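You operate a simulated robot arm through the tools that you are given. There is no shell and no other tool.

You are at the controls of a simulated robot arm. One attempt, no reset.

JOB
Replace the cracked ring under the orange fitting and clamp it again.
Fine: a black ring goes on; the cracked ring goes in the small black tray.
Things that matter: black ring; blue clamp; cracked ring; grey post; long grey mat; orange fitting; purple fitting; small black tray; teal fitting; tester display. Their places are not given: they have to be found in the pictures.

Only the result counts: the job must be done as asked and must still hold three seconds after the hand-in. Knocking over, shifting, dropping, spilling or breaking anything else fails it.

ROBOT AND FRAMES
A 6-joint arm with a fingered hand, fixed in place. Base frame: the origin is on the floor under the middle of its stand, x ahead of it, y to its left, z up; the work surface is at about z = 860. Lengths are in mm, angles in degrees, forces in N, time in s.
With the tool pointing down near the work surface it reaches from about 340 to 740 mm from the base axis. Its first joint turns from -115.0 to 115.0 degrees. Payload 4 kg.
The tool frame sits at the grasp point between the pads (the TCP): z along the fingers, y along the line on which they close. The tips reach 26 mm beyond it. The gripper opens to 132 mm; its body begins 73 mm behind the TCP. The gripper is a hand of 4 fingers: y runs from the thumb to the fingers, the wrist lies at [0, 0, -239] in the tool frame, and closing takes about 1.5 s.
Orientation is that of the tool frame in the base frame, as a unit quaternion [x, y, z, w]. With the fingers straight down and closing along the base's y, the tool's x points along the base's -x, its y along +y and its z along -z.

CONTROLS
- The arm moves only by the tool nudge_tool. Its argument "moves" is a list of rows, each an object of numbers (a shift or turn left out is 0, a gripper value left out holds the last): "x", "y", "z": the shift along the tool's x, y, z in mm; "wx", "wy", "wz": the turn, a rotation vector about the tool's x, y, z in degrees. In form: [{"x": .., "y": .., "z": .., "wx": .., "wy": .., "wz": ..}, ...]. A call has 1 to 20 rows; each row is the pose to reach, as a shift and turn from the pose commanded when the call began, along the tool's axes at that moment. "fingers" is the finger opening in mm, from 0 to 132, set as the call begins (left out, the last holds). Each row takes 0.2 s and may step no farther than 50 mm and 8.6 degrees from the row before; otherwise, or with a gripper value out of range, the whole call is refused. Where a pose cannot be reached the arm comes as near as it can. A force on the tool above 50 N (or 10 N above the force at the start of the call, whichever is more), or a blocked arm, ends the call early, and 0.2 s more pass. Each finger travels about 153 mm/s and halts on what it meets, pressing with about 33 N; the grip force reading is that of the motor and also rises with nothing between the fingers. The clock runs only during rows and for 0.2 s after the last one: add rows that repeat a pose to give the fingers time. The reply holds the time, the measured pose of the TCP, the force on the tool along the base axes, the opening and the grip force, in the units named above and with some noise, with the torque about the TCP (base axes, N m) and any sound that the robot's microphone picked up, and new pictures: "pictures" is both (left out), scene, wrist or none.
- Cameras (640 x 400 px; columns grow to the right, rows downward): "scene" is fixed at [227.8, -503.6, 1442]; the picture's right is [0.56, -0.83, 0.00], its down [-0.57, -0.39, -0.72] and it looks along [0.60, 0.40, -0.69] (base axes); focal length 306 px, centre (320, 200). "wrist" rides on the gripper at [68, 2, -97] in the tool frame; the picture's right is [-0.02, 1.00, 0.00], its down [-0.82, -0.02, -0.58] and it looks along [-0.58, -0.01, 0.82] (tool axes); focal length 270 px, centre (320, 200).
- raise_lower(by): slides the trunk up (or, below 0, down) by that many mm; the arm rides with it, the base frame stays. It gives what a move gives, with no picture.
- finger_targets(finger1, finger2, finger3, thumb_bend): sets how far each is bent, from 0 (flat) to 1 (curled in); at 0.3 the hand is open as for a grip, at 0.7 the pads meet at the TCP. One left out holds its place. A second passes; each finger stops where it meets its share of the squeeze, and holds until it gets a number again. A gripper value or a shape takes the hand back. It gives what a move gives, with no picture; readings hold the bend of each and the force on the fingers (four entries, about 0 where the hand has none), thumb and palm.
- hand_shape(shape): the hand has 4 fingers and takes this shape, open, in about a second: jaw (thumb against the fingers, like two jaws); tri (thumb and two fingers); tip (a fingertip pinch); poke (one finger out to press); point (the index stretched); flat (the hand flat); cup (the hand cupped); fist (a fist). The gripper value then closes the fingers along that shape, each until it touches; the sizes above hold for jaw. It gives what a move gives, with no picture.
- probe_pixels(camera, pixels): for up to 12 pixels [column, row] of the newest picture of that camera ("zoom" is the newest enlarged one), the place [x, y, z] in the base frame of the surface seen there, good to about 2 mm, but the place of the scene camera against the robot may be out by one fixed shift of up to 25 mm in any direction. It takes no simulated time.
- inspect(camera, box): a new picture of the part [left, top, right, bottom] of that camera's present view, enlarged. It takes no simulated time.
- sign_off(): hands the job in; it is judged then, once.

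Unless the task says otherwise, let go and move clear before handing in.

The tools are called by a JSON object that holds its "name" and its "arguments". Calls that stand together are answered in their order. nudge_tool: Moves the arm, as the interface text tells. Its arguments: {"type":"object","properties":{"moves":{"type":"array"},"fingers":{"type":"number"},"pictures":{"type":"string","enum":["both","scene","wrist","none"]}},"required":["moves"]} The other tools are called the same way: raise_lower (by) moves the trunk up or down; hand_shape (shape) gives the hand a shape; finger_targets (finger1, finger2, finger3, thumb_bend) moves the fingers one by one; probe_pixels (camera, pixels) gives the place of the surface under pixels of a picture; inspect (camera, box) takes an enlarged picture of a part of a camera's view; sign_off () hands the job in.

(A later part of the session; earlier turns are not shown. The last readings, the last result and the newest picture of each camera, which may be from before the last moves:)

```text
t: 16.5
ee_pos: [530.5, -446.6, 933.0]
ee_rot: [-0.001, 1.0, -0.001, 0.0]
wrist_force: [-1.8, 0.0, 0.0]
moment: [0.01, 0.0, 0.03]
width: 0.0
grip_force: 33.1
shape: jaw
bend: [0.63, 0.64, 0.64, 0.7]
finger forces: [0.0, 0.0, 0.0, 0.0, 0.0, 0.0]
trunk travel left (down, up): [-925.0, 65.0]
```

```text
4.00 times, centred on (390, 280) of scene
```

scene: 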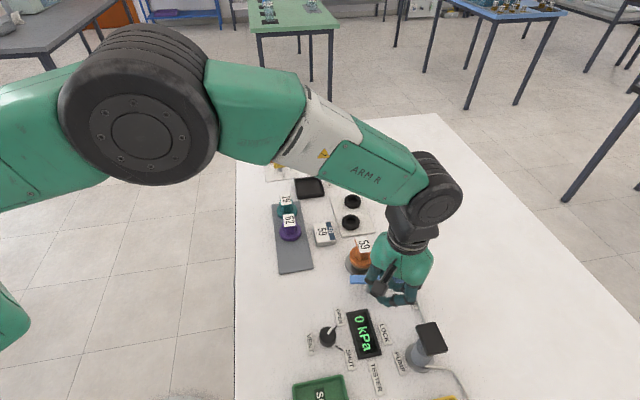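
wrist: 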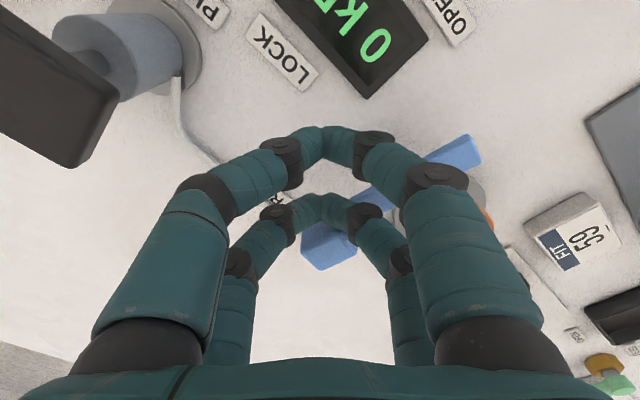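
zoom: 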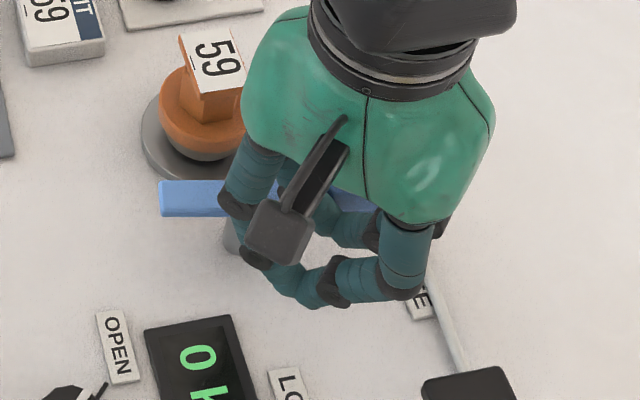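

The bar looks swung clear, past the flange. I'll back off in -x and rise to check the bar angle and the fitting.

{"name": "nudge_tool", "arguments": {"moves": [{"x": 8, "y": 0}, {"x": 16, "y": 0, "z": -5}, {"x": 22, "y": 0, "z": -40}, {"x": 30, "y": 10, "z": -85}, {"x": 40, "y": 40, "z": -120}, {"x": 50, "y": 70, "z": -130}, {"x": 50, "y": 70, "z": -130}]}}

{"name": "inspect", "arguments": {"camera": "scene", "box": [330, 220, 450, 320]}}

```text
t: 18.1
ee_pos: [479.4, -375.5, 1060.3]
ee_rot: [-0.001, 1.0, 0.0, -0.001]
wrist_force: [-0.3, 0.8, 0.3]
moment: [-0.01, 0.02, -0.01]
width: 0.0
grip_force: 32.8
shape: jaw
bend: [0.63, 0.64, 0.64, 0.7]
finger forces: [0.0, 0.1, 0.0, 0.0, 0.2, 0.0]
trunk travel left (down, up): [-925.0, 65.0]
```

scene: 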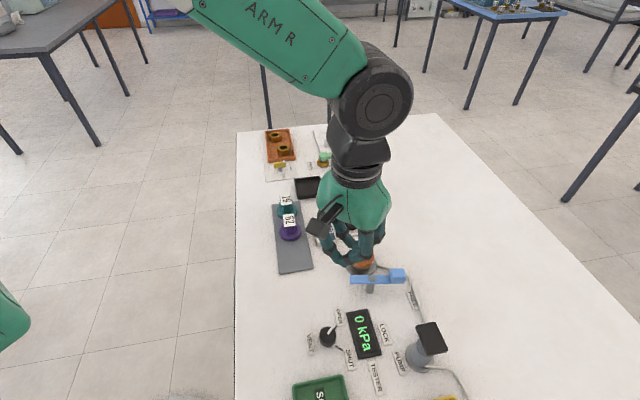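
wrist: 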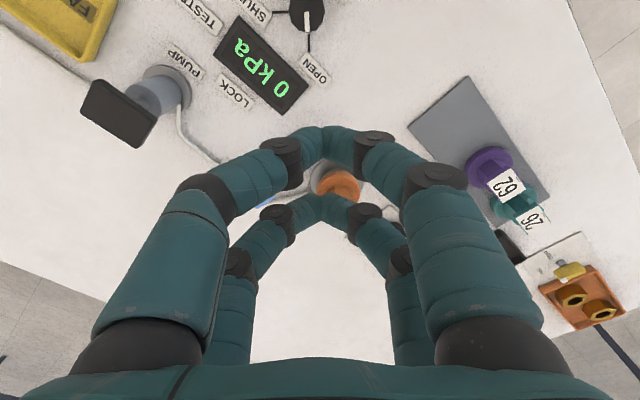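

```text
4.00 times, centred on (390, 270) of scene
```

zoom: 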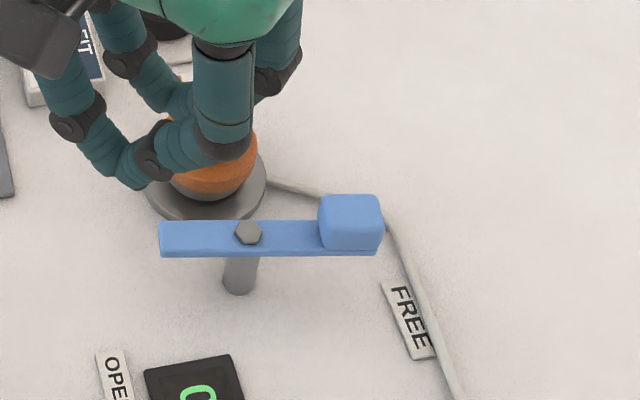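

The bar now points to about 304°, well clear of the flange, with the handle near (571,-440). I'll open the fingers to 60 and go above the fitting axis at z≈1000 to check alignment.

{"name": "nudge_tool", "arguments": {"moves": [{"x": -25, "y": 4, "z": 0}, {"x": -50, "y": 9, "z": 10}, {"x": -75, "y": 13, "z": 25}, {"x": -95, "y": 17, "z": 45}, {"x": -111, "y": 19.5, "z": 60}, {"x": -111, "y": 19.5, "z": 60}, {"x": -111, "y": 19.5, "z": 60}], "fingers": 60}}

{"name": "inspect", "arguments": {"camera": "wrist", "box": [220, 60, 420, 240]}}

{"name": "inspect", "arguments": {"camera": "scene", "box": [310, 200, 430, 300]}}

```text
t: 19.7
ee_pos: [591.5, -354.4, 1000.4]
ee_rot: [-0.001, 1.0, 0.0, 0.0]
wrist_force: [-0.1, 0.0, 0.7]
moment: [-0.02, 0.01, -0.02]
width: 59.4
grip_force: 0.0
shape: jaw
bend: [0.73, 0.73, 0.73, 0.7]
finger forces: [0.0, 0.0, 0.0, 0.0, 0.0, 0.0]
trunk travel left (down, up): [-925.0, 65.0]
```

scene: 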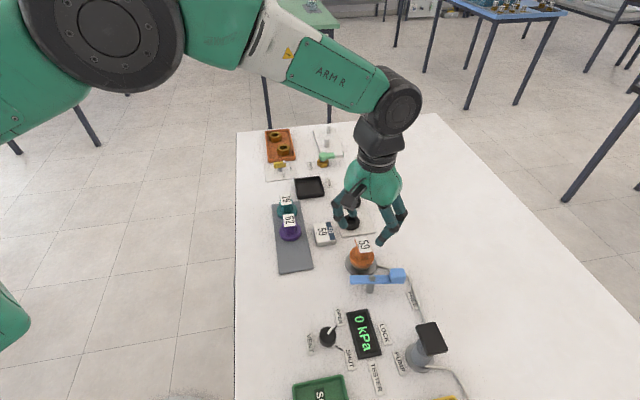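
wrist: 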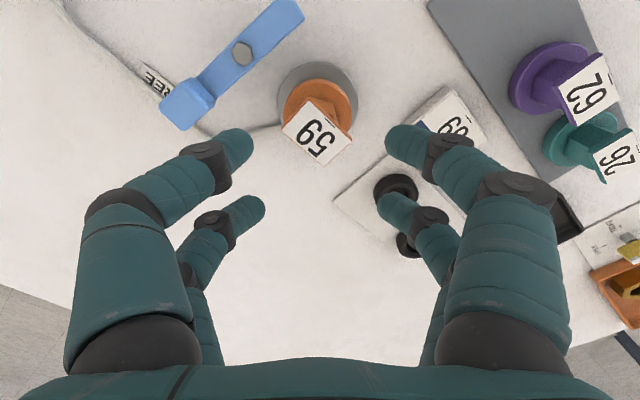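

```text
2.22 times, centred on (320, 150) of wrist
```

zoom: 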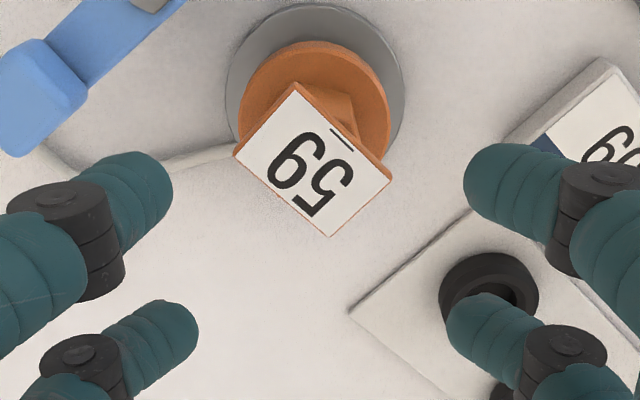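

```text
4.00 times, centred on (370, 250) of scene
```

zoom: 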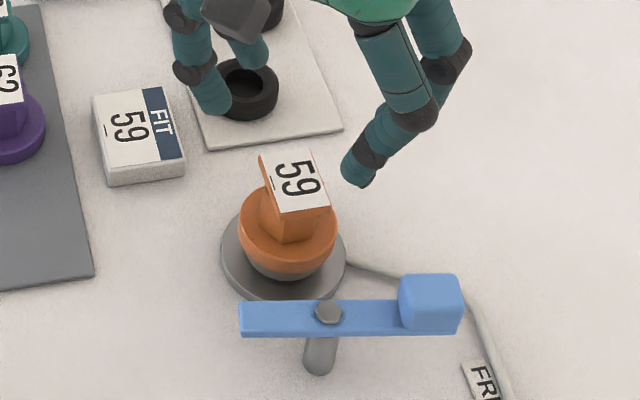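

The view is clean: the plate is centred around wrist (317,132) and the flange around (320,107). I'll re-probe the plate corners and flange edges to confirm the axis, and check the neighbouring fittings for the flange height when standing on the mat.

{"name": "probe_pixels", "arguments": {"camera": "wrist", "pixels": [[310, 101], [349, 136], [285, 130], [324, 163], [317, 132], [321, 80], [357, 110], [287, 103], [290, 95], [350, 95], [321, 66], [352, 82]]}}

{"name": "probe_pixels", "arguments": {"camera": "wrist", "pixels": [[540, 50], [520, 75], [513, 90], [530, 105], [555, 160], [545, 140], [500, 30], [460, 20], [588, 95], [187, 107], [243, 53], [300, 10]]}}

```text
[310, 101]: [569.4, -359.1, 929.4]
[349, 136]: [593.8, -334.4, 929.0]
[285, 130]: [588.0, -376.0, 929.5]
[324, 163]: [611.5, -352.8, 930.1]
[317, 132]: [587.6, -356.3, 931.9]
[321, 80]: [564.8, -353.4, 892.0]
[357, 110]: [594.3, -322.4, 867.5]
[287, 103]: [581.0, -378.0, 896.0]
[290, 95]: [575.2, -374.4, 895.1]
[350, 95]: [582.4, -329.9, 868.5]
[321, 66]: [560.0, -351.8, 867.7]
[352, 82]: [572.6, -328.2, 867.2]
```

```text
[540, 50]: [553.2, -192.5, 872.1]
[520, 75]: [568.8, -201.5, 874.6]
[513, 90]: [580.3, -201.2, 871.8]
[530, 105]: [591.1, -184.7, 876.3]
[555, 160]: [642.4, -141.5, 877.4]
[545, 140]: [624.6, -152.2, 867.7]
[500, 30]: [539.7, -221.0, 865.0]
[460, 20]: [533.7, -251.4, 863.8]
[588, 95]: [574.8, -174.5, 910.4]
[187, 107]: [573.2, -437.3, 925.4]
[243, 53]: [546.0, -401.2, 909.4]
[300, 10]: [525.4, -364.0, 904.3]
```

The axis is confirmed at about (590.6,-355.7). The purple fitting shows flange top 876 on a mat at 864, so the flanges are 12 mm thick and stand flat. I'll descend so the digits surround the flange (TCP z≈911).

{"name": "nudge_tool", "arguments": {"moves": [{"y": -1, "z": 30}, {"y": -1, "z": 55}, {"y": -1, "z": 75}, {"y": -1, "z": 88}, {"y": -1, "z": 88}]}}

{"name": "inspect", "arguments": {"camera": "wrist", "box": [220, 60, 420, 240]}}

{"name": "inspect", "arguments": {"camera": "scene", "box": [310, 210, 430, 310]}}

```text
t: 20.9
ee_pos: [592.3, -356.3, 913.6]
ee_rot: [-0.001, 1.0, -0.001, -0.001]
wrist_force: [-0.6, 0.1, 0.3]
moment: [-0.05, 0.0, -0.01]
width: 59.7
grip_force: 0.0
shape: jaw
bend: [0.73, 0.73, 0.73, 0.7]
finger forces: [0.0, 0.0, 0.0, 0.0, 0.1, 0.0]
trunk travel left (down, up): [-925.0, 65.0]
```

scene: 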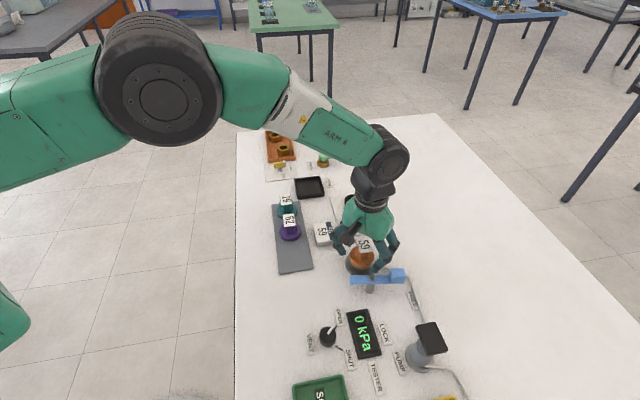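
wrist: 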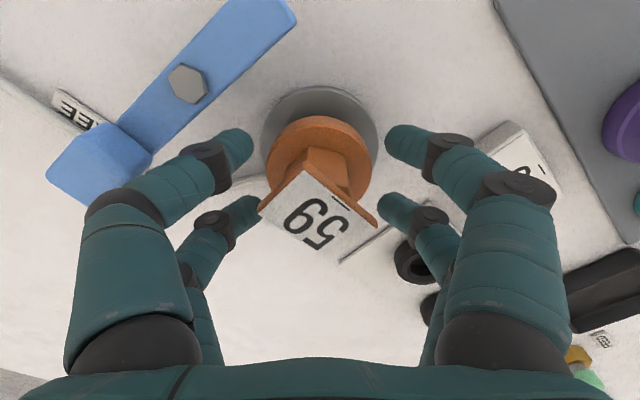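

```text
2.22 times, centred on (320, 150) of wrist
```

zoom: 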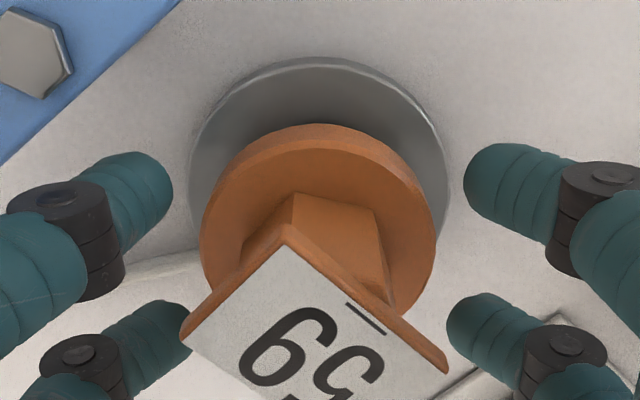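

```text
4.00 times, centred on (370, 260) of scene
```

zoom: 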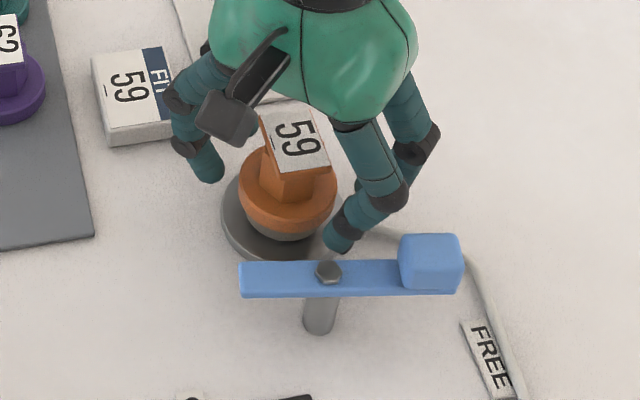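

I'll probe the tips and flange now to check the digits are centred on the flange before closing.

{"name": "probe_pixels", "arguments": {"camera": "wrist", "pixels": [[240, 140], [397, 138], [250, 206], [387, 206], [246, 150], [391, 148], [254, 212], [382, 212], [320, 118], [268, 155], [371, 160], [320, 160]]}}

```text
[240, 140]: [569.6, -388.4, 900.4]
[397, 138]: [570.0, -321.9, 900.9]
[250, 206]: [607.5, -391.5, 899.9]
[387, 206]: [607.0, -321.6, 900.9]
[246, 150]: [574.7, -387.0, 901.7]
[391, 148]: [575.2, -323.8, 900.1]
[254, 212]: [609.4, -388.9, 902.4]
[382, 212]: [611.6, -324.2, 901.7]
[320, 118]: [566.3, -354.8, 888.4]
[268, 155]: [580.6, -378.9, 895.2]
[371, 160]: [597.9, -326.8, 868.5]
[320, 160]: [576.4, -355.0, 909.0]
```

The digits are centred within about 2 mm. I'll trim 2 mm in x and z, then close on the flange.

{"name": "nudge_tool", "arguments": {"moves": [{"x": 2, "z": 2}, {"x": 2, "z": 2}], "fingers": 60, "pictures": "none"}}

{"name": "nudge_tool", "arguments": {"moves": [{"x": 0}, {"x": 0}, {"x": 0}, {"x": 0}, {"x": 0}], "fingers": 20}}

{"name": "inspect", "arguments": {"camera": "wrist", "box": [220, 60, 420, 240]}}

{"name": "inspect", "arguments": {"camera": "scene", "box": [310, 210, 430, 310]}}

```text
t: 21.5
ee_pos: [590.7, -355.7, 910.6]
ee_rot: [0.0, 1.0, 0.0, -0.001]
wrist_force: [-0.1, -0.4, 0.1]
moment: [0.02, 0.0, 0.03]
width: 59.6
grip_force: 0.0
shape: jaw
bend: [0.73, 0.73, 0.73, 0.7]
finger forces: [0.0, 0.1, 0.0, 0.0, 0.1, 0.1]
trunk travel left (down, up): [-925.0, 65.0]
```

```text
t: 22.7
ee_pos: [591.9, -356.5, 912.2]
ee_rot: [-0.001, 1.0, 0.0, 0.0]
wrist_force: [0.7, 0.5, 0.1]
moment: [-0.01, 0.01, -0.02]
width: 33.9
grip_force: 33.4
shape: jaw
bend: [0.73, 0.73, 0.74, 0.7]
finger forces: [29.4, 32.5, 26.9, 0.0, 31.9, 0.0]
trunk travel left (down, up): [-925.0, 65.0]
```

scene: 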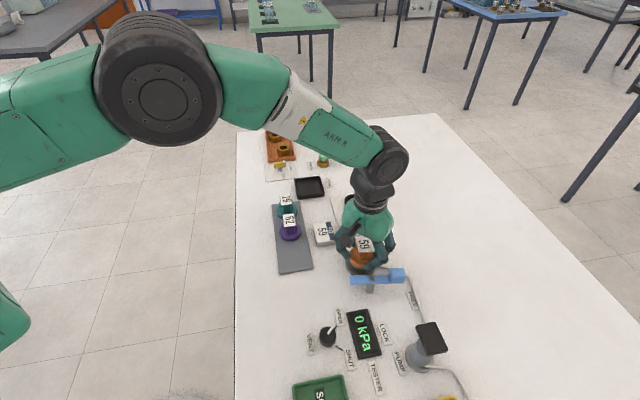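
wrist: 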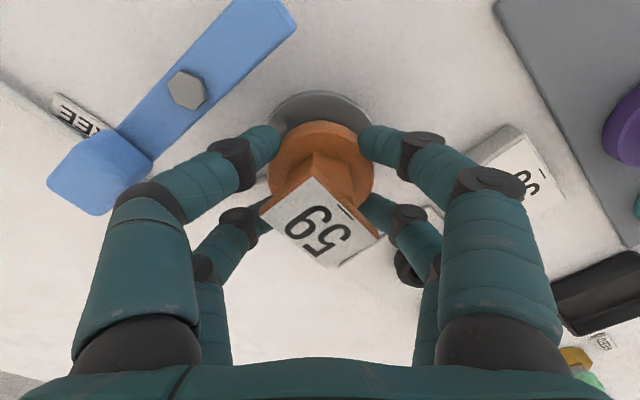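

```text
2.22 times, centred on (320, 150) of wrist
```

zoom: 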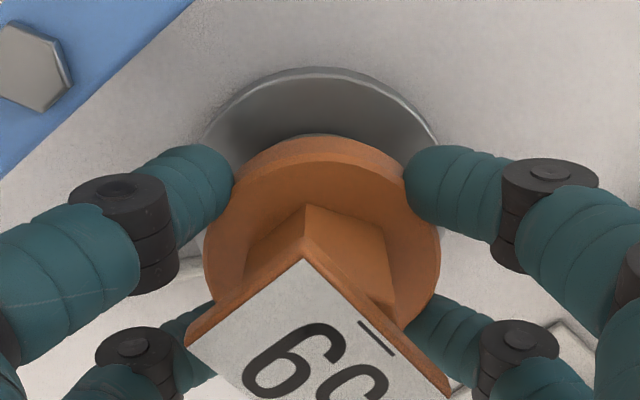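

```text
4.00 times, centred on (370, 260) of scene
```

zoom: 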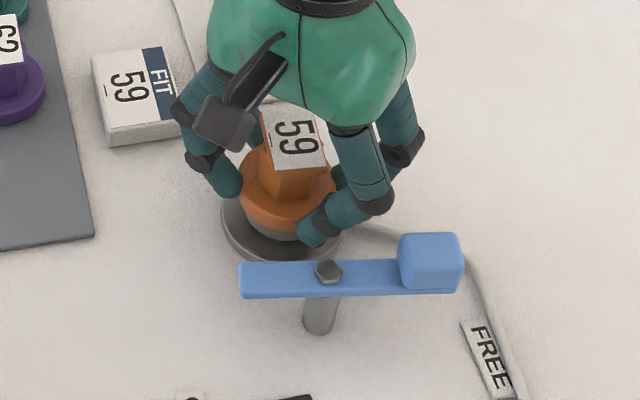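

All four digits grip the flange at about 27–32 N each. I'll lift slowly straight up and see what remains on the base.

{"name": "nudge_tool", "arguments": {"moves": [{"z": -5}, {"z": -10}, {"z": -20}, {"z": -35}, {"z": -55}, {"z": -75}, {"z": -90}]}}

{"name": "inspect", "arguments": {"camera": "wrist", "box": [220, 30, 420, 210]}}

{"name": "inspect", "arguments": {"camera": "scene", "box": [310, 200, 430, 300]}}

```text
t: 24.3
ee_pos: [590.1, -357.9, 1002.1]
ee_rot: [-0.001, 1.0, -0.001, 0.0]
wrist_force: [0.3, 0.1, -0.5]
moment: [0.0, -0.01, 0.01]
width: 33.3
grip_force: 33.5
shape: jaw
bend: [0.73, 0.73, 0.74, 0.7]
finger forces: [29.8, 32.7, 27.2, 0.0, 32.0, 0.1]
trunk travel left (down, up): [-925.0, 65.0]
```

scene: 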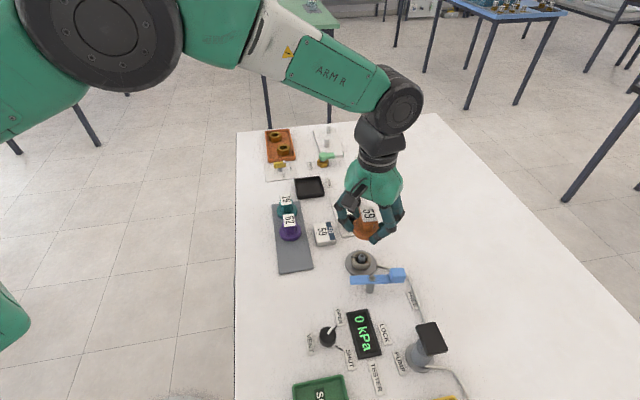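
wrist: 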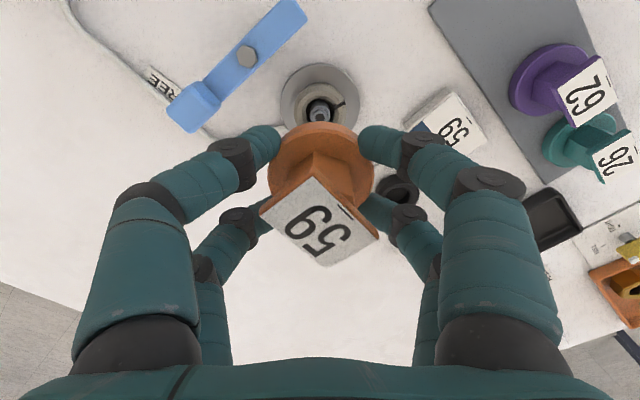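

```text
2.22 times, centred on (320, 120) of wrist
```

zoom: 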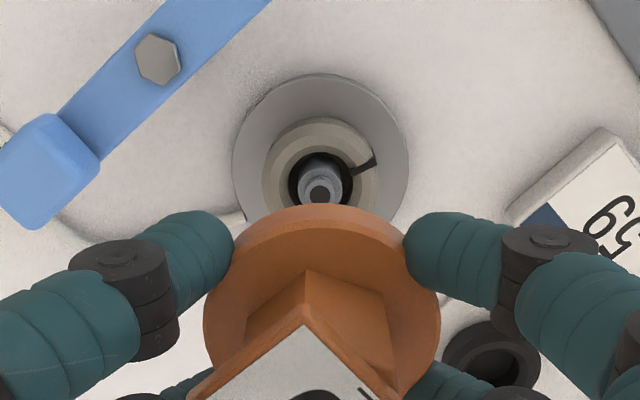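

```text
4.00 times, centred on (370, 250) of scene
```

zoom: 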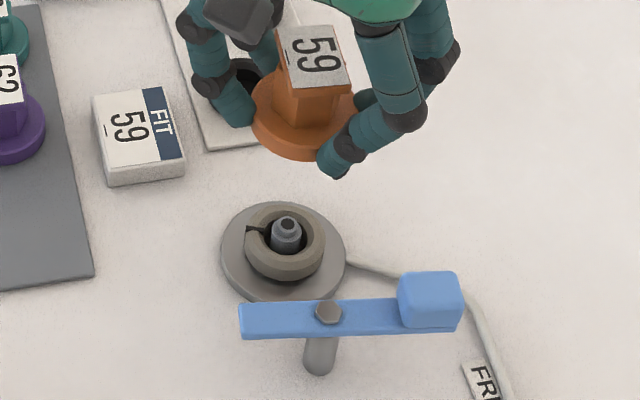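

The fitting came off cleanly and the cracked ring (slit visible at scene zoom (255,232)) stays on the base around a thin spigot. Now I'll find the free end of the grey mat.

{"name": "probe_pixels", "arguments": {"camera": "scene", "pixels": [[278, 271], [310, 268], [277, 240], [305, 242], [294, 258], [274, 210], [372, 276], [290, 221], [396, 274], [277, 225], [302, 225], [360, 258]]}}

{"name": "inspect", "arguments": {"camera": "scene", "box": [260, 180, 340, 280]}}

```text
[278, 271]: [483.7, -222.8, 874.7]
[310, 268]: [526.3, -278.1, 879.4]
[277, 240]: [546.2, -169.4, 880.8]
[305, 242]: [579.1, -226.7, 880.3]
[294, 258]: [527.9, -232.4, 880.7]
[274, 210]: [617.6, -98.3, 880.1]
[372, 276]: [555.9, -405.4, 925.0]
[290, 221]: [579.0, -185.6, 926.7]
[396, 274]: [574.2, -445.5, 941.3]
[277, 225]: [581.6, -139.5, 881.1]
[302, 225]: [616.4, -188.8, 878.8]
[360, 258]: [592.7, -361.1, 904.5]
```

```text
4.00 times, centred on (300, 230) of scene
```

zoom: 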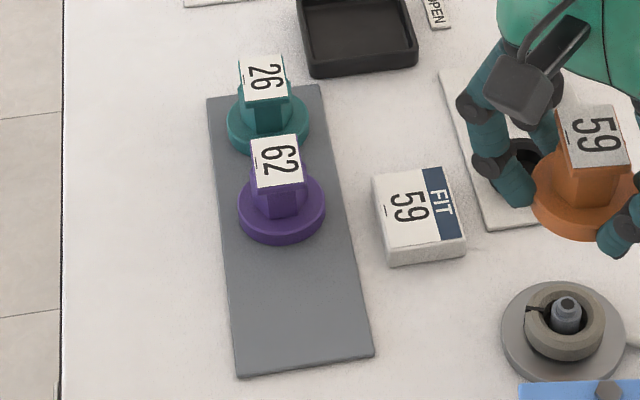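

The clear stretch of mat lies on its near half around true (521,-231), with the purple fitting at about (575,-177). To keep the digits away from the purple fitting I'll carry the orange one over there at height while yawing the hand, so the closing axis runs across the mat.

{"name": "nudge_tool", "arguments": {"moves": [{"x": 9, "y": 16, "wz": -5.6}, {"x": 17, "y": 31, "wz": -11.2}, {"x": 26, "y": 47, "wz": -16.8}, {"x": 35, "y": 63, "wz": -22.5}, {"x": 43, "y": 79, "wz": -28.1}, {"x": 52, "y": 95, "wz": -33.7}, {"x": 61, "y": 110, "wz": -39.4}, {"x": 69, "y": 126, "wz": -45}, {"x": 69, "y": 126, "wz": -45}]}}

{"name": "inspect", "arguments": {"camera": "scene", "box": [240, 180, 400, 300]}}

```text
t: 26.3
ee_pos: [519.4, -234.0, 1001.5]
ee_rot: [-0.384, 0.923, 0.0, 0.0]
wrist_force: [-0.1, -0.4, -1.1]
moment: [-0.01, 0.01, -0.03]
width: 33.5
grip_force: 33.3
shape: jaw
bend: [0.73, 0.73, 0.74, 0.7]
finger forces: [30.6, 33.0, 28.2, 0.1, 32.2, 0.0]
trunk travel left (down, up): [-925.0, 65.0]
```

scene: 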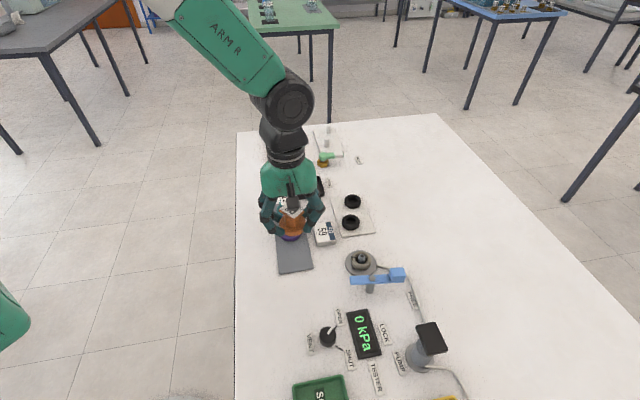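
wrist: 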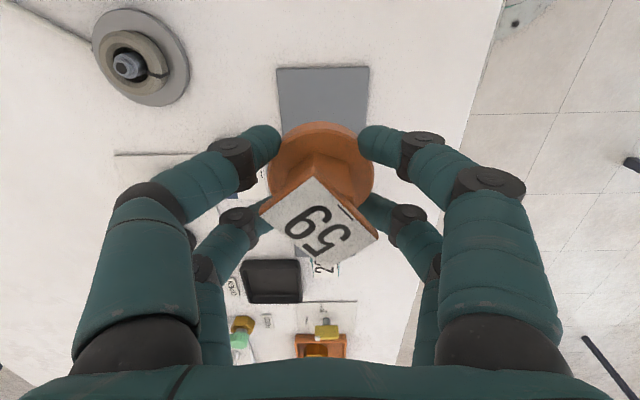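

```text
3.33 times, centred on (320, 240) of scene
```

zoom: 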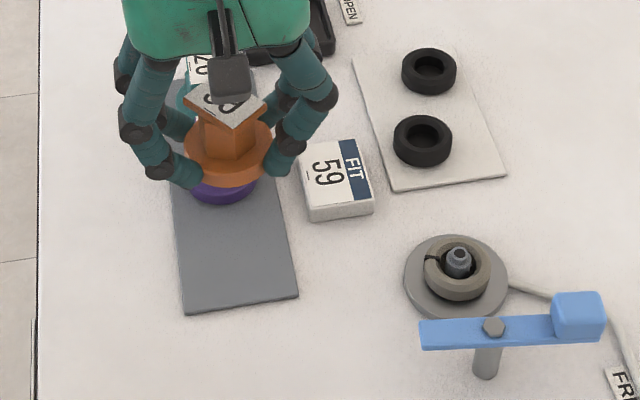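

The yaw worked here and the hand is aligned across the mat. I'll probe the mat's near edge and sides in this wrist view.

{"name": "probe_pixels", "arguments": {"camera": "wrist", "pixels": [[281, 72], [367, 71], [284, 110], [364, 115], [325, 80], [320, 130], [240, 150], [400, 150], [318, 205], [300, 250], [235, 180], [323, 95]]}}

{"name": "probe_pixels", "arguments": {"camera": "zoom", "pixels": [[220, 195], [190, 190], [255, 195], [185, 310], [297, 292], [172, 210], [275, 210], [240, 260], [200, 60], [494, 325], [185, 110], [335, 165]]}}

```text
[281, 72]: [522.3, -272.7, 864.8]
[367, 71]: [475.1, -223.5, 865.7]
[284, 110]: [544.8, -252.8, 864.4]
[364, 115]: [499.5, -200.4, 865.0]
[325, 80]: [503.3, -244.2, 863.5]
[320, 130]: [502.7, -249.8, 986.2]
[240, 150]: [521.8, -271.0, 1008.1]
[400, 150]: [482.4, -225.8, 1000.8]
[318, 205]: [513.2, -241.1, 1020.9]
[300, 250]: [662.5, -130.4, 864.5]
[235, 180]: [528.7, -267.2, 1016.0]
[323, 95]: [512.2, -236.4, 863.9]
```

```text
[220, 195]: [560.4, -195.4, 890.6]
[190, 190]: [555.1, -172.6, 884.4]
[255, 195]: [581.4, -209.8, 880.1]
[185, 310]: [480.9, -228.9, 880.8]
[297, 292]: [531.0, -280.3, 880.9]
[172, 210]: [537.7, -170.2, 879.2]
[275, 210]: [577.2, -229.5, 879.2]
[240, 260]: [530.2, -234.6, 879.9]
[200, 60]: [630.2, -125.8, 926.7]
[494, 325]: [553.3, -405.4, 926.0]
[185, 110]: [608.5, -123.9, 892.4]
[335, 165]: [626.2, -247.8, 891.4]
```

The mat's near edge runs from (475,-224) to (522,-273), so a spot at about (526,-222) leaves about 16 mm to the purple flange. I'll shift there and descend to just above the mat.

{"name": "nudge_tool", "arguments": {"moves": [{"x": -7, "y": 2, "z": 10}, {"x": -13.3, "y": 3.8, "z": 30}, {"x": -13.3, "y": 3.8, "z": 60}, {"x": -13.3, "y": 3.8, "z": 85}, {"x": -13.3, "y": 3.8, "z": 98}, {"x": -13.3, "y": 3.8, "z": 104}, {"x": -13.3, "y": 3.8, "z": 104}]}}

{"name": "inspect", "arguments": {"camera": "scene", "box": [250, 190, 350, 290]}}

```text
t: 27.9
ee_pos: [526.4, -219.3, 897.5]
ee_rot: [-0.384, 0.923, 0.0, 0.0]
wrist_force: [0.2, 0.3, -1.5]
moment: [-0.03, -0.01, 0.03]
width: 33.3
grip_force: 32.8
shape: jaw
bend: [0.73, 0.73, 0.74, 0.7]
finger forces: [30.9, 33.1, 28.5, 0.0, 32.5, 0.1]
trunk travel left (down, up): [-925.0, 65.0]
```

scene: 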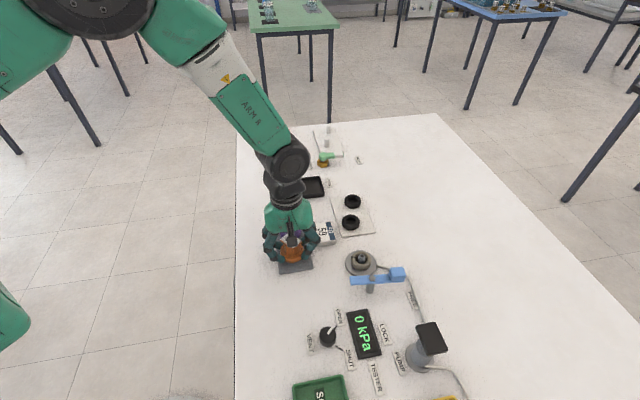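
wrist: 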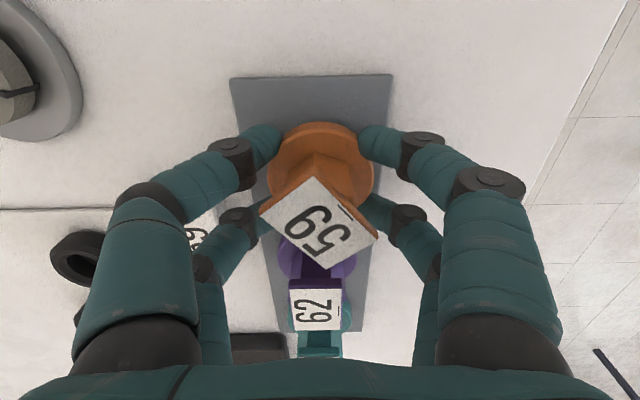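

```text
4.00 times, centred on (300, 240) of scene
```

zoom: 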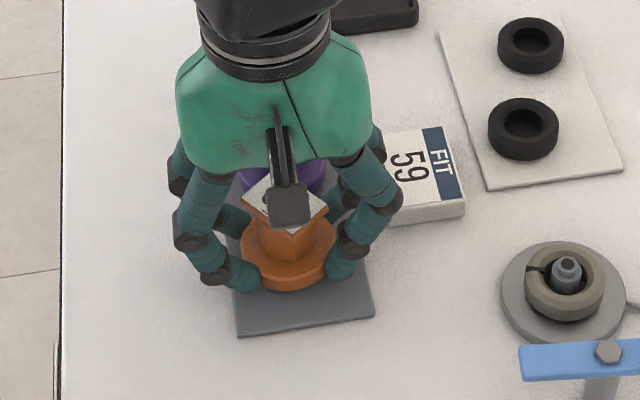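

The fitting hovers just over the mat, with good clearance to the purple one. I'll check the FIT card corner nearest the left digits before lowering and opening.

{"name": "probe_pixels", "arguments": {"camera": "zoom", "pixels": [[395, 220], [388, 150], [462, 205], [345, 270], [255, 280], [290, 285], [340, 250]]}}

{"name": "probe_pixels", "arguments": {"camera": "wrist", "pixels": [[205, 220], [195, 240], [325, 140], [325, 127], [260, 140], [380, 140], [260, 100], [320, 250], [290, 255]]}}

```text
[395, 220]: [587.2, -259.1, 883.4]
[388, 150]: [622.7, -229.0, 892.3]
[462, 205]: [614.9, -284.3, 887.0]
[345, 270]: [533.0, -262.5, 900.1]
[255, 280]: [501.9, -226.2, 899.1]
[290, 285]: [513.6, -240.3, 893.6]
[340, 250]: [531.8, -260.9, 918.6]
```

```text
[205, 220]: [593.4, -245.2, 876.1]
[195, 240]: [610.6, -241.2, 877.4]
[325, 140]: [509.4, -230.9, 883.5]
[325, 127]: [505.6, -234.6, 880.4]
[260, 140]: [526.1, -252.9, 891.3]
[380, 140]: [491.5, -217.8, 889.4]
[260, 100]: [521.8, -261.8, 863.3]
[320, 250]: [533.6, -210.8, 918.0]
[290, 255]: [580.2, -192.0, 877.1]
```

The flange underside is about 6 mm above the mat. I'll lower gently and watch the vertical force.

{"name": "nudge_tool", "arguments": {"moves": [{"z": 2}, {"z": 3.5}, {"z": 4.5}, {"z": 5}], "pictures": "none"}}

```text
t: 28.9
ee_pos: [525.8, -219.2, 892.4]
ee_rot: [-0.383, 0.924, 0.0, 0.0]
wrist_force: [-0.8, 0.4, -0.4]
moment: [-0.02, -0.04, -0.02]
width: 33.4
grip_force: 32.8
shape: jaw
bend: [0.73, 0.73, 0.74, 0.7]
finger forces: [30.8, 33.1, 28.6, 0.1, 32.5, 0.0]
trunk travel left (down, up): [-925.0, 65.0]
```

{"name": "nudge_tool", "arguments": {"moves": [{"z": 0.7}, {"z": 1.4}], "pictures": "both"}}

{"name": "inspect", "arguments": {"camera": "wrist", "box": [220, 60, 420, 240]}}

```text
t: 29.5
ee_pos: [525.2, -218.6, 891.1]
ee_rot: [-0.384, 0.923, 0.0, 0.0]
wrist_force: [-0.3, 0.4, -0.4]
moment: [0.02, 0.01, 0.0]
width: 33.4
grip_force: 32.8
shape: jaw
bend: [0.73, 0.73, 0.74, 0.7]
finger forces: [30.9, 33.1, 28.6, 0.0, 32.3, 0.1]
trunk travel left (down, up): [-925.0, 65.0]
```

scene: 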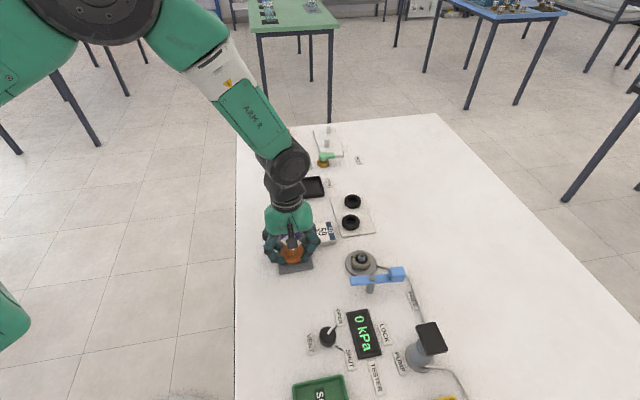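
wrist: 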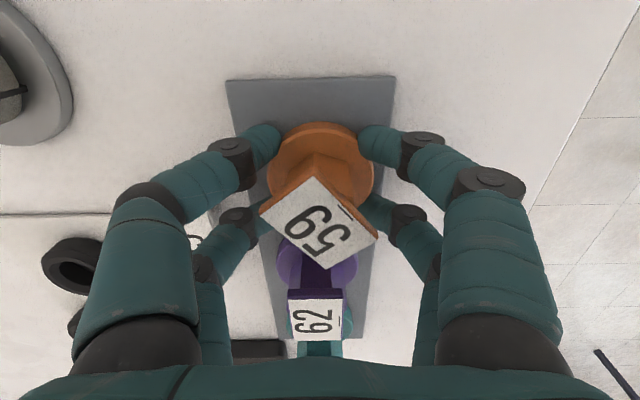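

```text
2.22 times, centred on (320, 150) of wrist
```

zoom: 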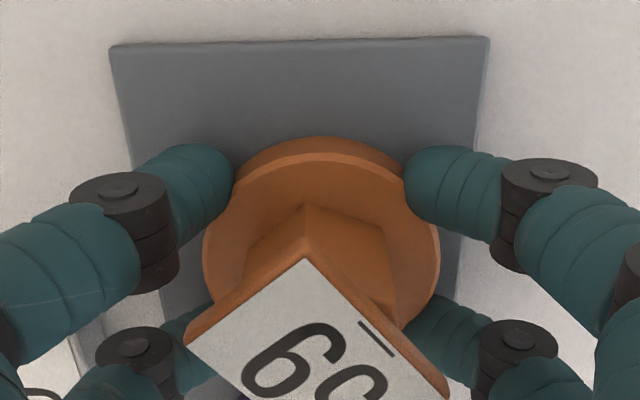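

There's still no contact force. I'll probe the flange height to see how much gap is left.

{"name": "probe_pixels", "arguments": {"camera": "zoom", "pixels": [[320, 170], [250, 190], [390, 190], [320, 148], [320, 143], [320, 100], [320, 125]]}}

{"name": "nudge_tool", "arguments": {"moves": [{"z": 0.7}, {"z": 1.4}, {"z": 1.4}], "pictures": "none"}}

```text
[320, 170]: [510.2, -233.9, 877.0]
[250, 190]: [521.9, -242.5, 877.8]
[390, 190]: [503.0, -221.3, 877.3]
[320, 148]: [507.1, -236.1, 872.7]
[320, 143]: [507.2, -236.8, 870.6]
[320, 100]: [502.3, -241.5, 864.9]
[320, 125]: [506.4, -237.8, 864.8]
```

```text
t: 30.3
ee_pos: [526.4, -218.6, 891.8]
ee_rot: [-0.384, 0.923, 0.0, 0.001]
wrist_force: [-0.3, 0.9, 7.7]
moment: [-0.01, 0.04, 0.0]
width: 33.4
grip_force: 32.7
shape: jaw
bend: [0.73, 0.74, 0.74, 0.7]
finger forces: [33.4, 36.1, 28.7, 0.0, 36.7, 0.0]
trunk travel left (down, up): [-925.0, 65.0]
```

Contact now: Fz is 7.7 N, so the fitting is standing on the mat. I'll ease off slightly and open just enough to release.

{"name": "nudge_tool", "arguments": {"moves": [{"z": -0.8}, {"z": -0.8}], "pictures": "none"}}

{"name": "nudge_tool", "arguments": {"moves": [{"z": 0}, {"z": 0}, {"z": 0}, {"z": 0}], "fingers": 50}}

{"name": "inspect", "arguments": {"camera": "wrist", "box": [220, 60, 420, 240]}}

```text
t: 30.9
ee_pos: [526.0, -220.3, 890.9]
ee_rot: [-0.383, 0.924, -0.001, 0.0]
wrist_force: [1.4, -0.2, 4.8]
moment: [-0.06, 0.0, 0.02]
width: 33.5
grip_force: 32.9
shape: jaw
bend: [0.73, 0.74, 0.74, 0.7]
finger forces: [32.2, 35.0, 29.0, 0.0, 36.5, 0.0]
trunk travel left (down, up): [-925.0, 65.0]
```

```text
t: 31.9
ee_pos: [525.2, -219.2, 890.9]
ee_rot: [-0.384, 0.923, -0.002, 0.0]
wrist_force: [-0.3, 0.2, 4.8]
moment: [0.05, 0.0, 0.01]
width: 48.7
grip_force: 0.2
shape: jaw
bend: [0.74, 0.74, 0.74, 0.7]
finger forces: [1.5, 1.6, 1.5, 0.1, 0.1, 0.0]
trunk travel left (down, up): [-925.0, 65.0]
```

scene: 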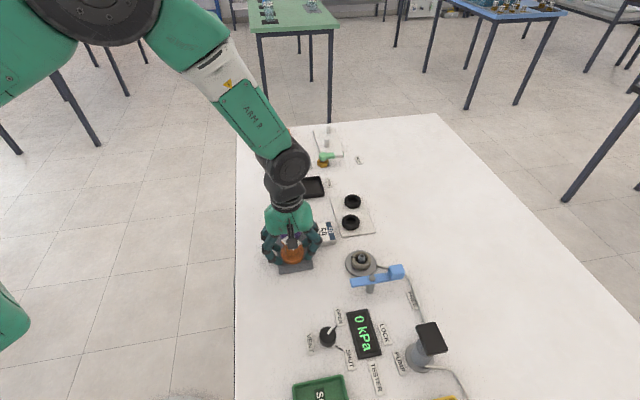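
wrist: 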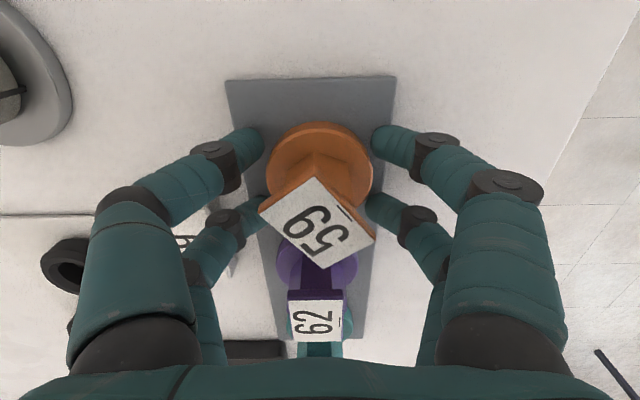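

```text
2.22 times, centred on (320, 150) of wrist
```

zoom: 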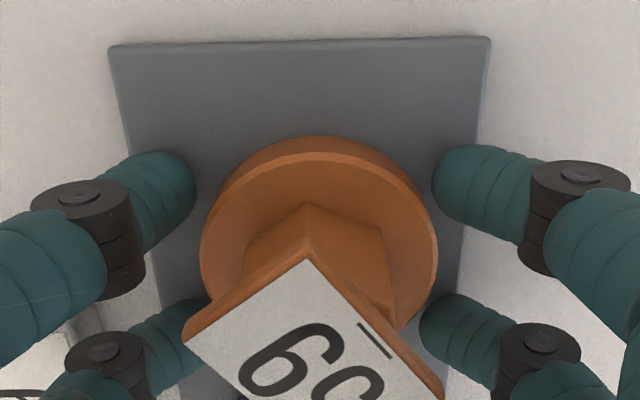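

Released. The slight 1.5 N on the fingers is the tips resting on the mat. I'll rise straight up and then yaw back while going over to the cracked ring.

{"name": "nudge_tool", "arguments": {"moves": [{"z": -4}, {"z": -20}, {"z": -50}, {"z": -85}, {"z": -110}, {"z": -110}]}}

{"name": "inspect", "arguments": {"camera": "scene", "box": [250, 190, 350, 290]}}

```text
t: 33.3
ee_pos: [528.9, -220.5, 1001.4]
ee_rot: [-0.383, 0.924, -0.001, 0.0]
wrist_force: [-0.6, 0.0, -0.7]
moment: [0.0, -0.03, -0.01]
width: 49.3
grip_force: 0.1
shape: jaw
bend: [0.74, 0.74, 0.74, 0.7]
finger forces: [0.1, 0.1, 0.1, 0.0, 0.1, 0.0]
trunk travel left (down, up): [-925.0, 65.0]
```

scene: 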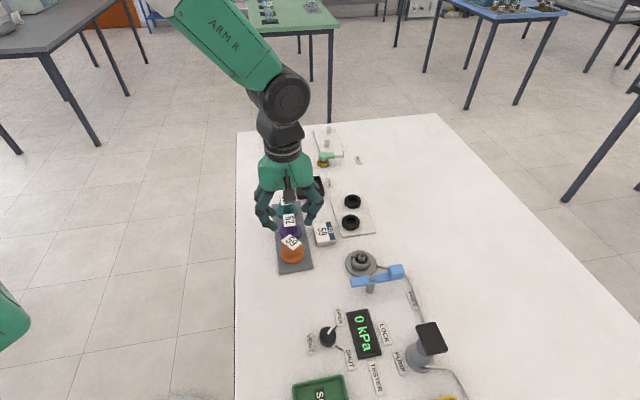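
wrist: 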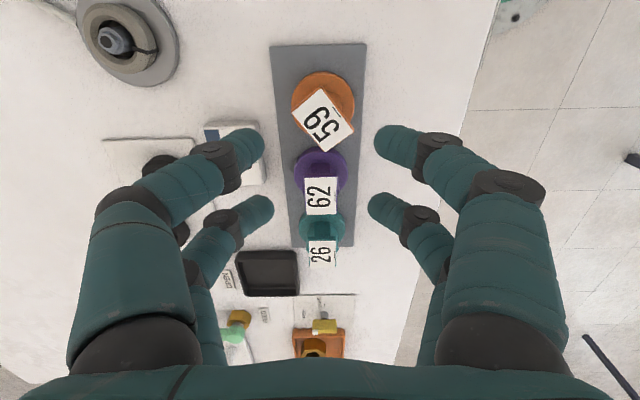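

```text
4.00 times, centred on (300, 240) of scene
```

zoom: 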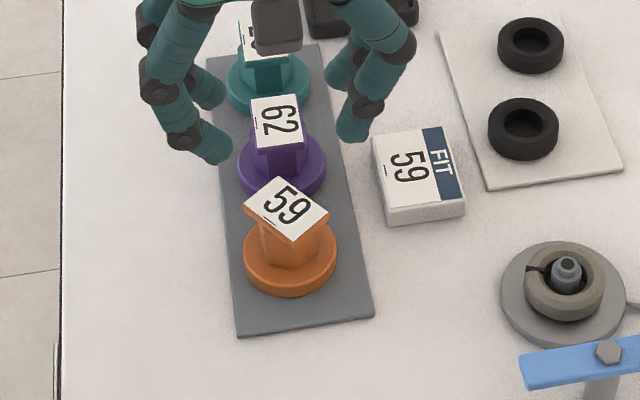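

The orange fitting stands upright on the mat. From this view I'll record its exact place, plus the tray and cracked-ring positions.

{"name": "probe_pixels", "arguments": {"camera": "wrist", "pixels": [[319, 91], [352, 124], [295, 115], [327, 148], [323, 119], [245, 255], [298, 255], [240, 293], [297, 293], [268, 275], [268, 252], [268, 294]]}}

{"name": "probe_pixels", "arguments": {"camera": "wrist", "pixels": [[113, 39], [152, 48], [150, 35], [90, 40], [120, 22], [118, 62], [170, 50], [295, 285], [245, 285], [248, 262], [294, 262], [165, 170]]}}

```text
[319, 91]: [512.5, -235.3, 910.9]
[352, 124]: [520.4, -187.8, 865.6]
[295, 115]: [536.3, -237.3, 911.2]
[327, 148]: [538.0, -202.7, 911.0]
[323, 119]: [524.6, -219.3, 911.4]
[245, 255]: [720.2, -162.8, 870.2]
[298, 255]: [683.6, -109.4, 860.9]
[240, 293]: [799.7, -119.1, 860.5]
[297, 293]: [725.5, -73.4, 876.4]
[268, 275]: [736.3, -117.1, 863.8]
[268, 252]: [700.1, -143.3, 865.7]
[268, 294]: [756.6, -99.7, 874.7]
```

```text
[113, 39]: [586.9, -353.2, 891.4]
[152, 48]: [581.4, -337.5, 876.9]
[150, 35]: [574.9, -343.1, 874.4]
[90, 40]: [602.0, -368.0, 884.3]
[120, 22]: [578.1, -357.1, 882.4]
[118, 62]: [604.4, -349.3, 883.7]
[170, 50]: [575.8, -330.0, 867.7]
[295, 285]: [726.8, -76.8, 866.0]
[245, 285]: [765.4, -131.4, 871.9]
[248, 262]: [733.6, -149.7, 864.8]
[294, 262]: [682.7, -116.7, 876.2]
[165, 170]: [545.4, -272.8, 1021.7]
```

The fitting's parked axis is (525,-219), the tray centre about (724,-120), and the cracked ring is still centred at about (590.6,-355.8) with top z≈884. I'll go back over the base with the yaw restored.

{"name": "nudge_tool", "arguments": {"moves": [{"x": 6.5, "y": -17, "wz": 5.6}, {"x": 13, "y": -35, "wz": 11.2}, {"x": 19.5, "y": -52, "wz": 16.9}, {"x": 26, "y": -70, "wz": 22.5}, {"x": 32.5, "y": -87, "wz": 28.1}, {"x": 39, "y": -104, "wz": 33.8}, {"x": 45.5, "y": -122, "wz": 39.4}, {"x": 52, "y": -139.3, "wz": 45}, {"x": 52, "y": -139.3, "wz": 45}], "fingers": 60}}

{"name": "inspect", "arguments": {"camera": "wrist", "box": [240, 40, 400, 140]}}

```text
t: 35.3
ee_pos: [590.0, -355.9, 1002.5]
ee_rot: [0.0, 1.0, 0.0, 0.001]
wrist_force: [-0.3, 0.2, 0.5]
moment: [0.01, 0.01, 0.0]
width: 59.5
grip_force: 0.1
shape: jaw
bend: [0.73, 0.73, 0.73, 0.7]
finger forces: [0.0, 0.0, 0.0, 0.1, 0.0, 0.0]
trunk travel left (down, up): [-925.0, 65.0]
```

scene: 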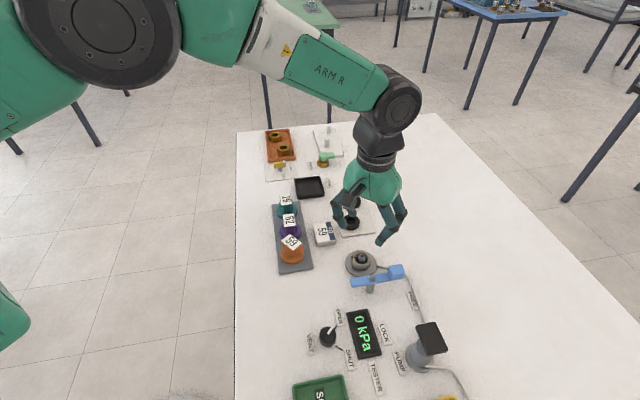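
wrist: 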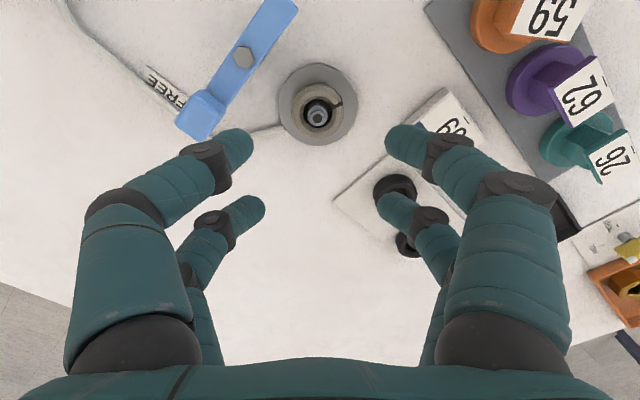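

```text
4.00 times, centred on (320, 90) of wrist
```

zoom: 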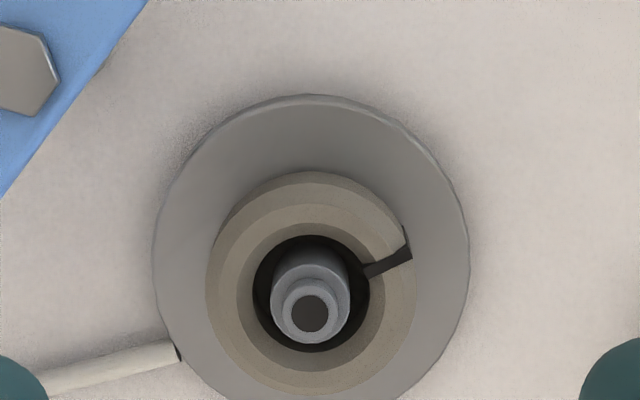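

The spigot and the cracked ring's slit are clear, but the bar's angle looks slightly different from before. I'll measure the bar again and locate the ring and spigot.

{"name": "probe_pixels", "arguments": {"camera": "wrist", "pixels": [[203, 112], [243, 55], [288, 8], [190, 120], [212, 98], [215, 130]]}}

{"name": "probe_pixels", "arguments": {"camera": "zoom", "pixels": [[312, 180], [215, 290], [410, 290], [312, 385], [312, 225], [312, 360], [312, 315], [300, 260], [312, 100], [465, 260], [158, 260], [240, 290]]}}

{"name": "inspect", "arguments": {"camera": "scene", "box": [330, 230, 430, 310]}}

```text
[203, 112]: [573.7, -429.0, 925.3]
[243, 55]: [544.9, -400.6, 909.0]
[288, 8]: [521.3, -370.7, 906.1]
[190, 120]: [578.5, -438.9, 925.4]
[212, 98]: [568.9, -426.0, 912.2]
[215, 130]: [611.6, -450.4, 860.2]
```

```text
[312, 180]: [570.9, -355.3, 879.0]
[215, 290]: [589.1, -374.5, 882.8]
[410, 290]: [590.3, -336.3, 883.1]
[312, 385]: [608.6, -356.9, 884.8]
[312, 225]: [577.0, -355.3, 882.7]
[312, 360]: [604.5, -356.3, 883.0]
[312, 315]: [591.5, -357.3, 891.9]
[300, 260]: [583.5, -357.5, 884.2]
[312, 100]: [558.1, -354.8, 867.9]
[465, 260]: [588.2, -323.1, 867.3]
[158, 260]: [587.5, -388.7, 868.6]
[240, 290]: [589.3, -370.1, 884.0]
```

```text
5.00 times, centred on (380, 270) of scene
```

zoom: 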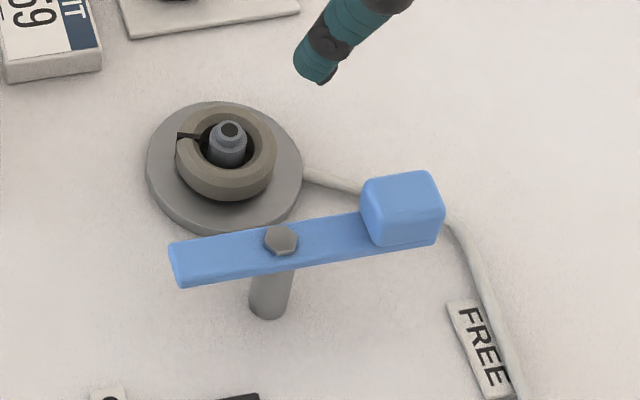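

The bar has crept from about 304° to about 312°, which brings its handle closer to where my digits must work. I'll push it back by the bar's far end (near (517,-370)), so I close the hand and move high to that side first.

{"name": "nudge_tool", "arguments": {"moves": [{"x": 36, "y": -12}, {"x": 72, "y": -25}, {"x": 107, "y": -37.4}, {"x": 107, "y": -37.4}, {"x": 107, "y": -37.4, "z": 30}, {"x": 107, "y": -37.4, "z": 50}, {"x": 107, "y": -37.4, "z": 50}], "fingers": 0}}

{"name": "inspect", "arguments": {"camera": "scene", "box": [330, 230, 430, 310]}}

```text
t: 36.9
ee_pos: [482.4, -393.1, 953.3]
ee_rot: [0.0, 1.0, -0.002, 0.0]
wrist_force: [-1.0, -0.2, -1.2]
moment: [-0.01, 0.03, 0.01]
width: 0.0
grip_force: 33.4
shape: jaw
bend: [0.63, 0.64, 0.64, 0.7]
finger forces: [0.0, 0.0, 0.0, 0.0, 0.1, 0.1]
trunk travel left (down, up): [-925.0, 65.0]
```

scene: 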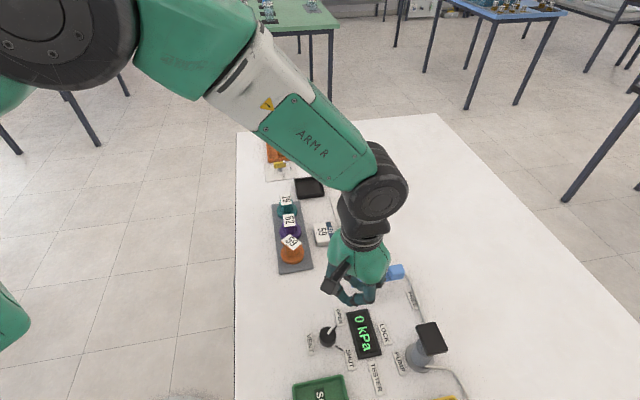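
wrist: 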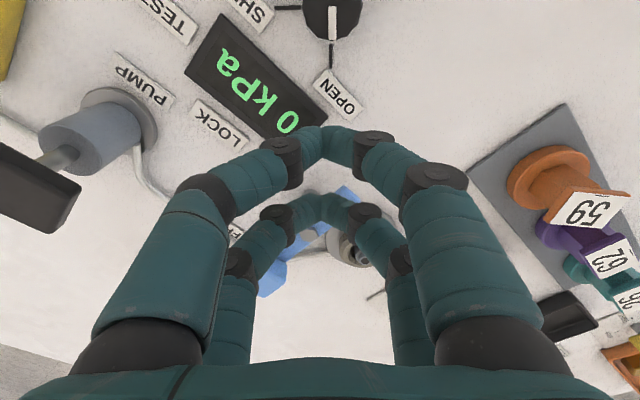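

```text
5.00 times, centred on (380, 270) of scene
```

zoom: 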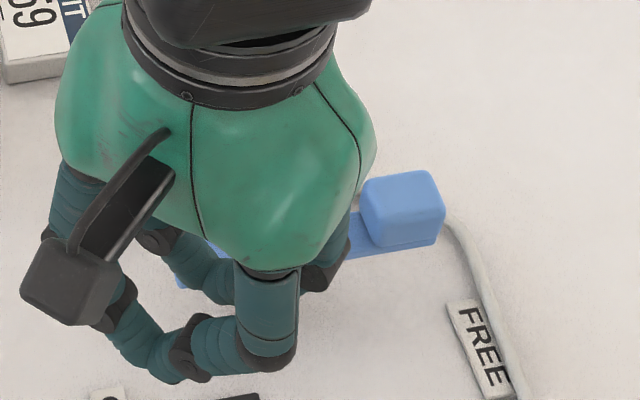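

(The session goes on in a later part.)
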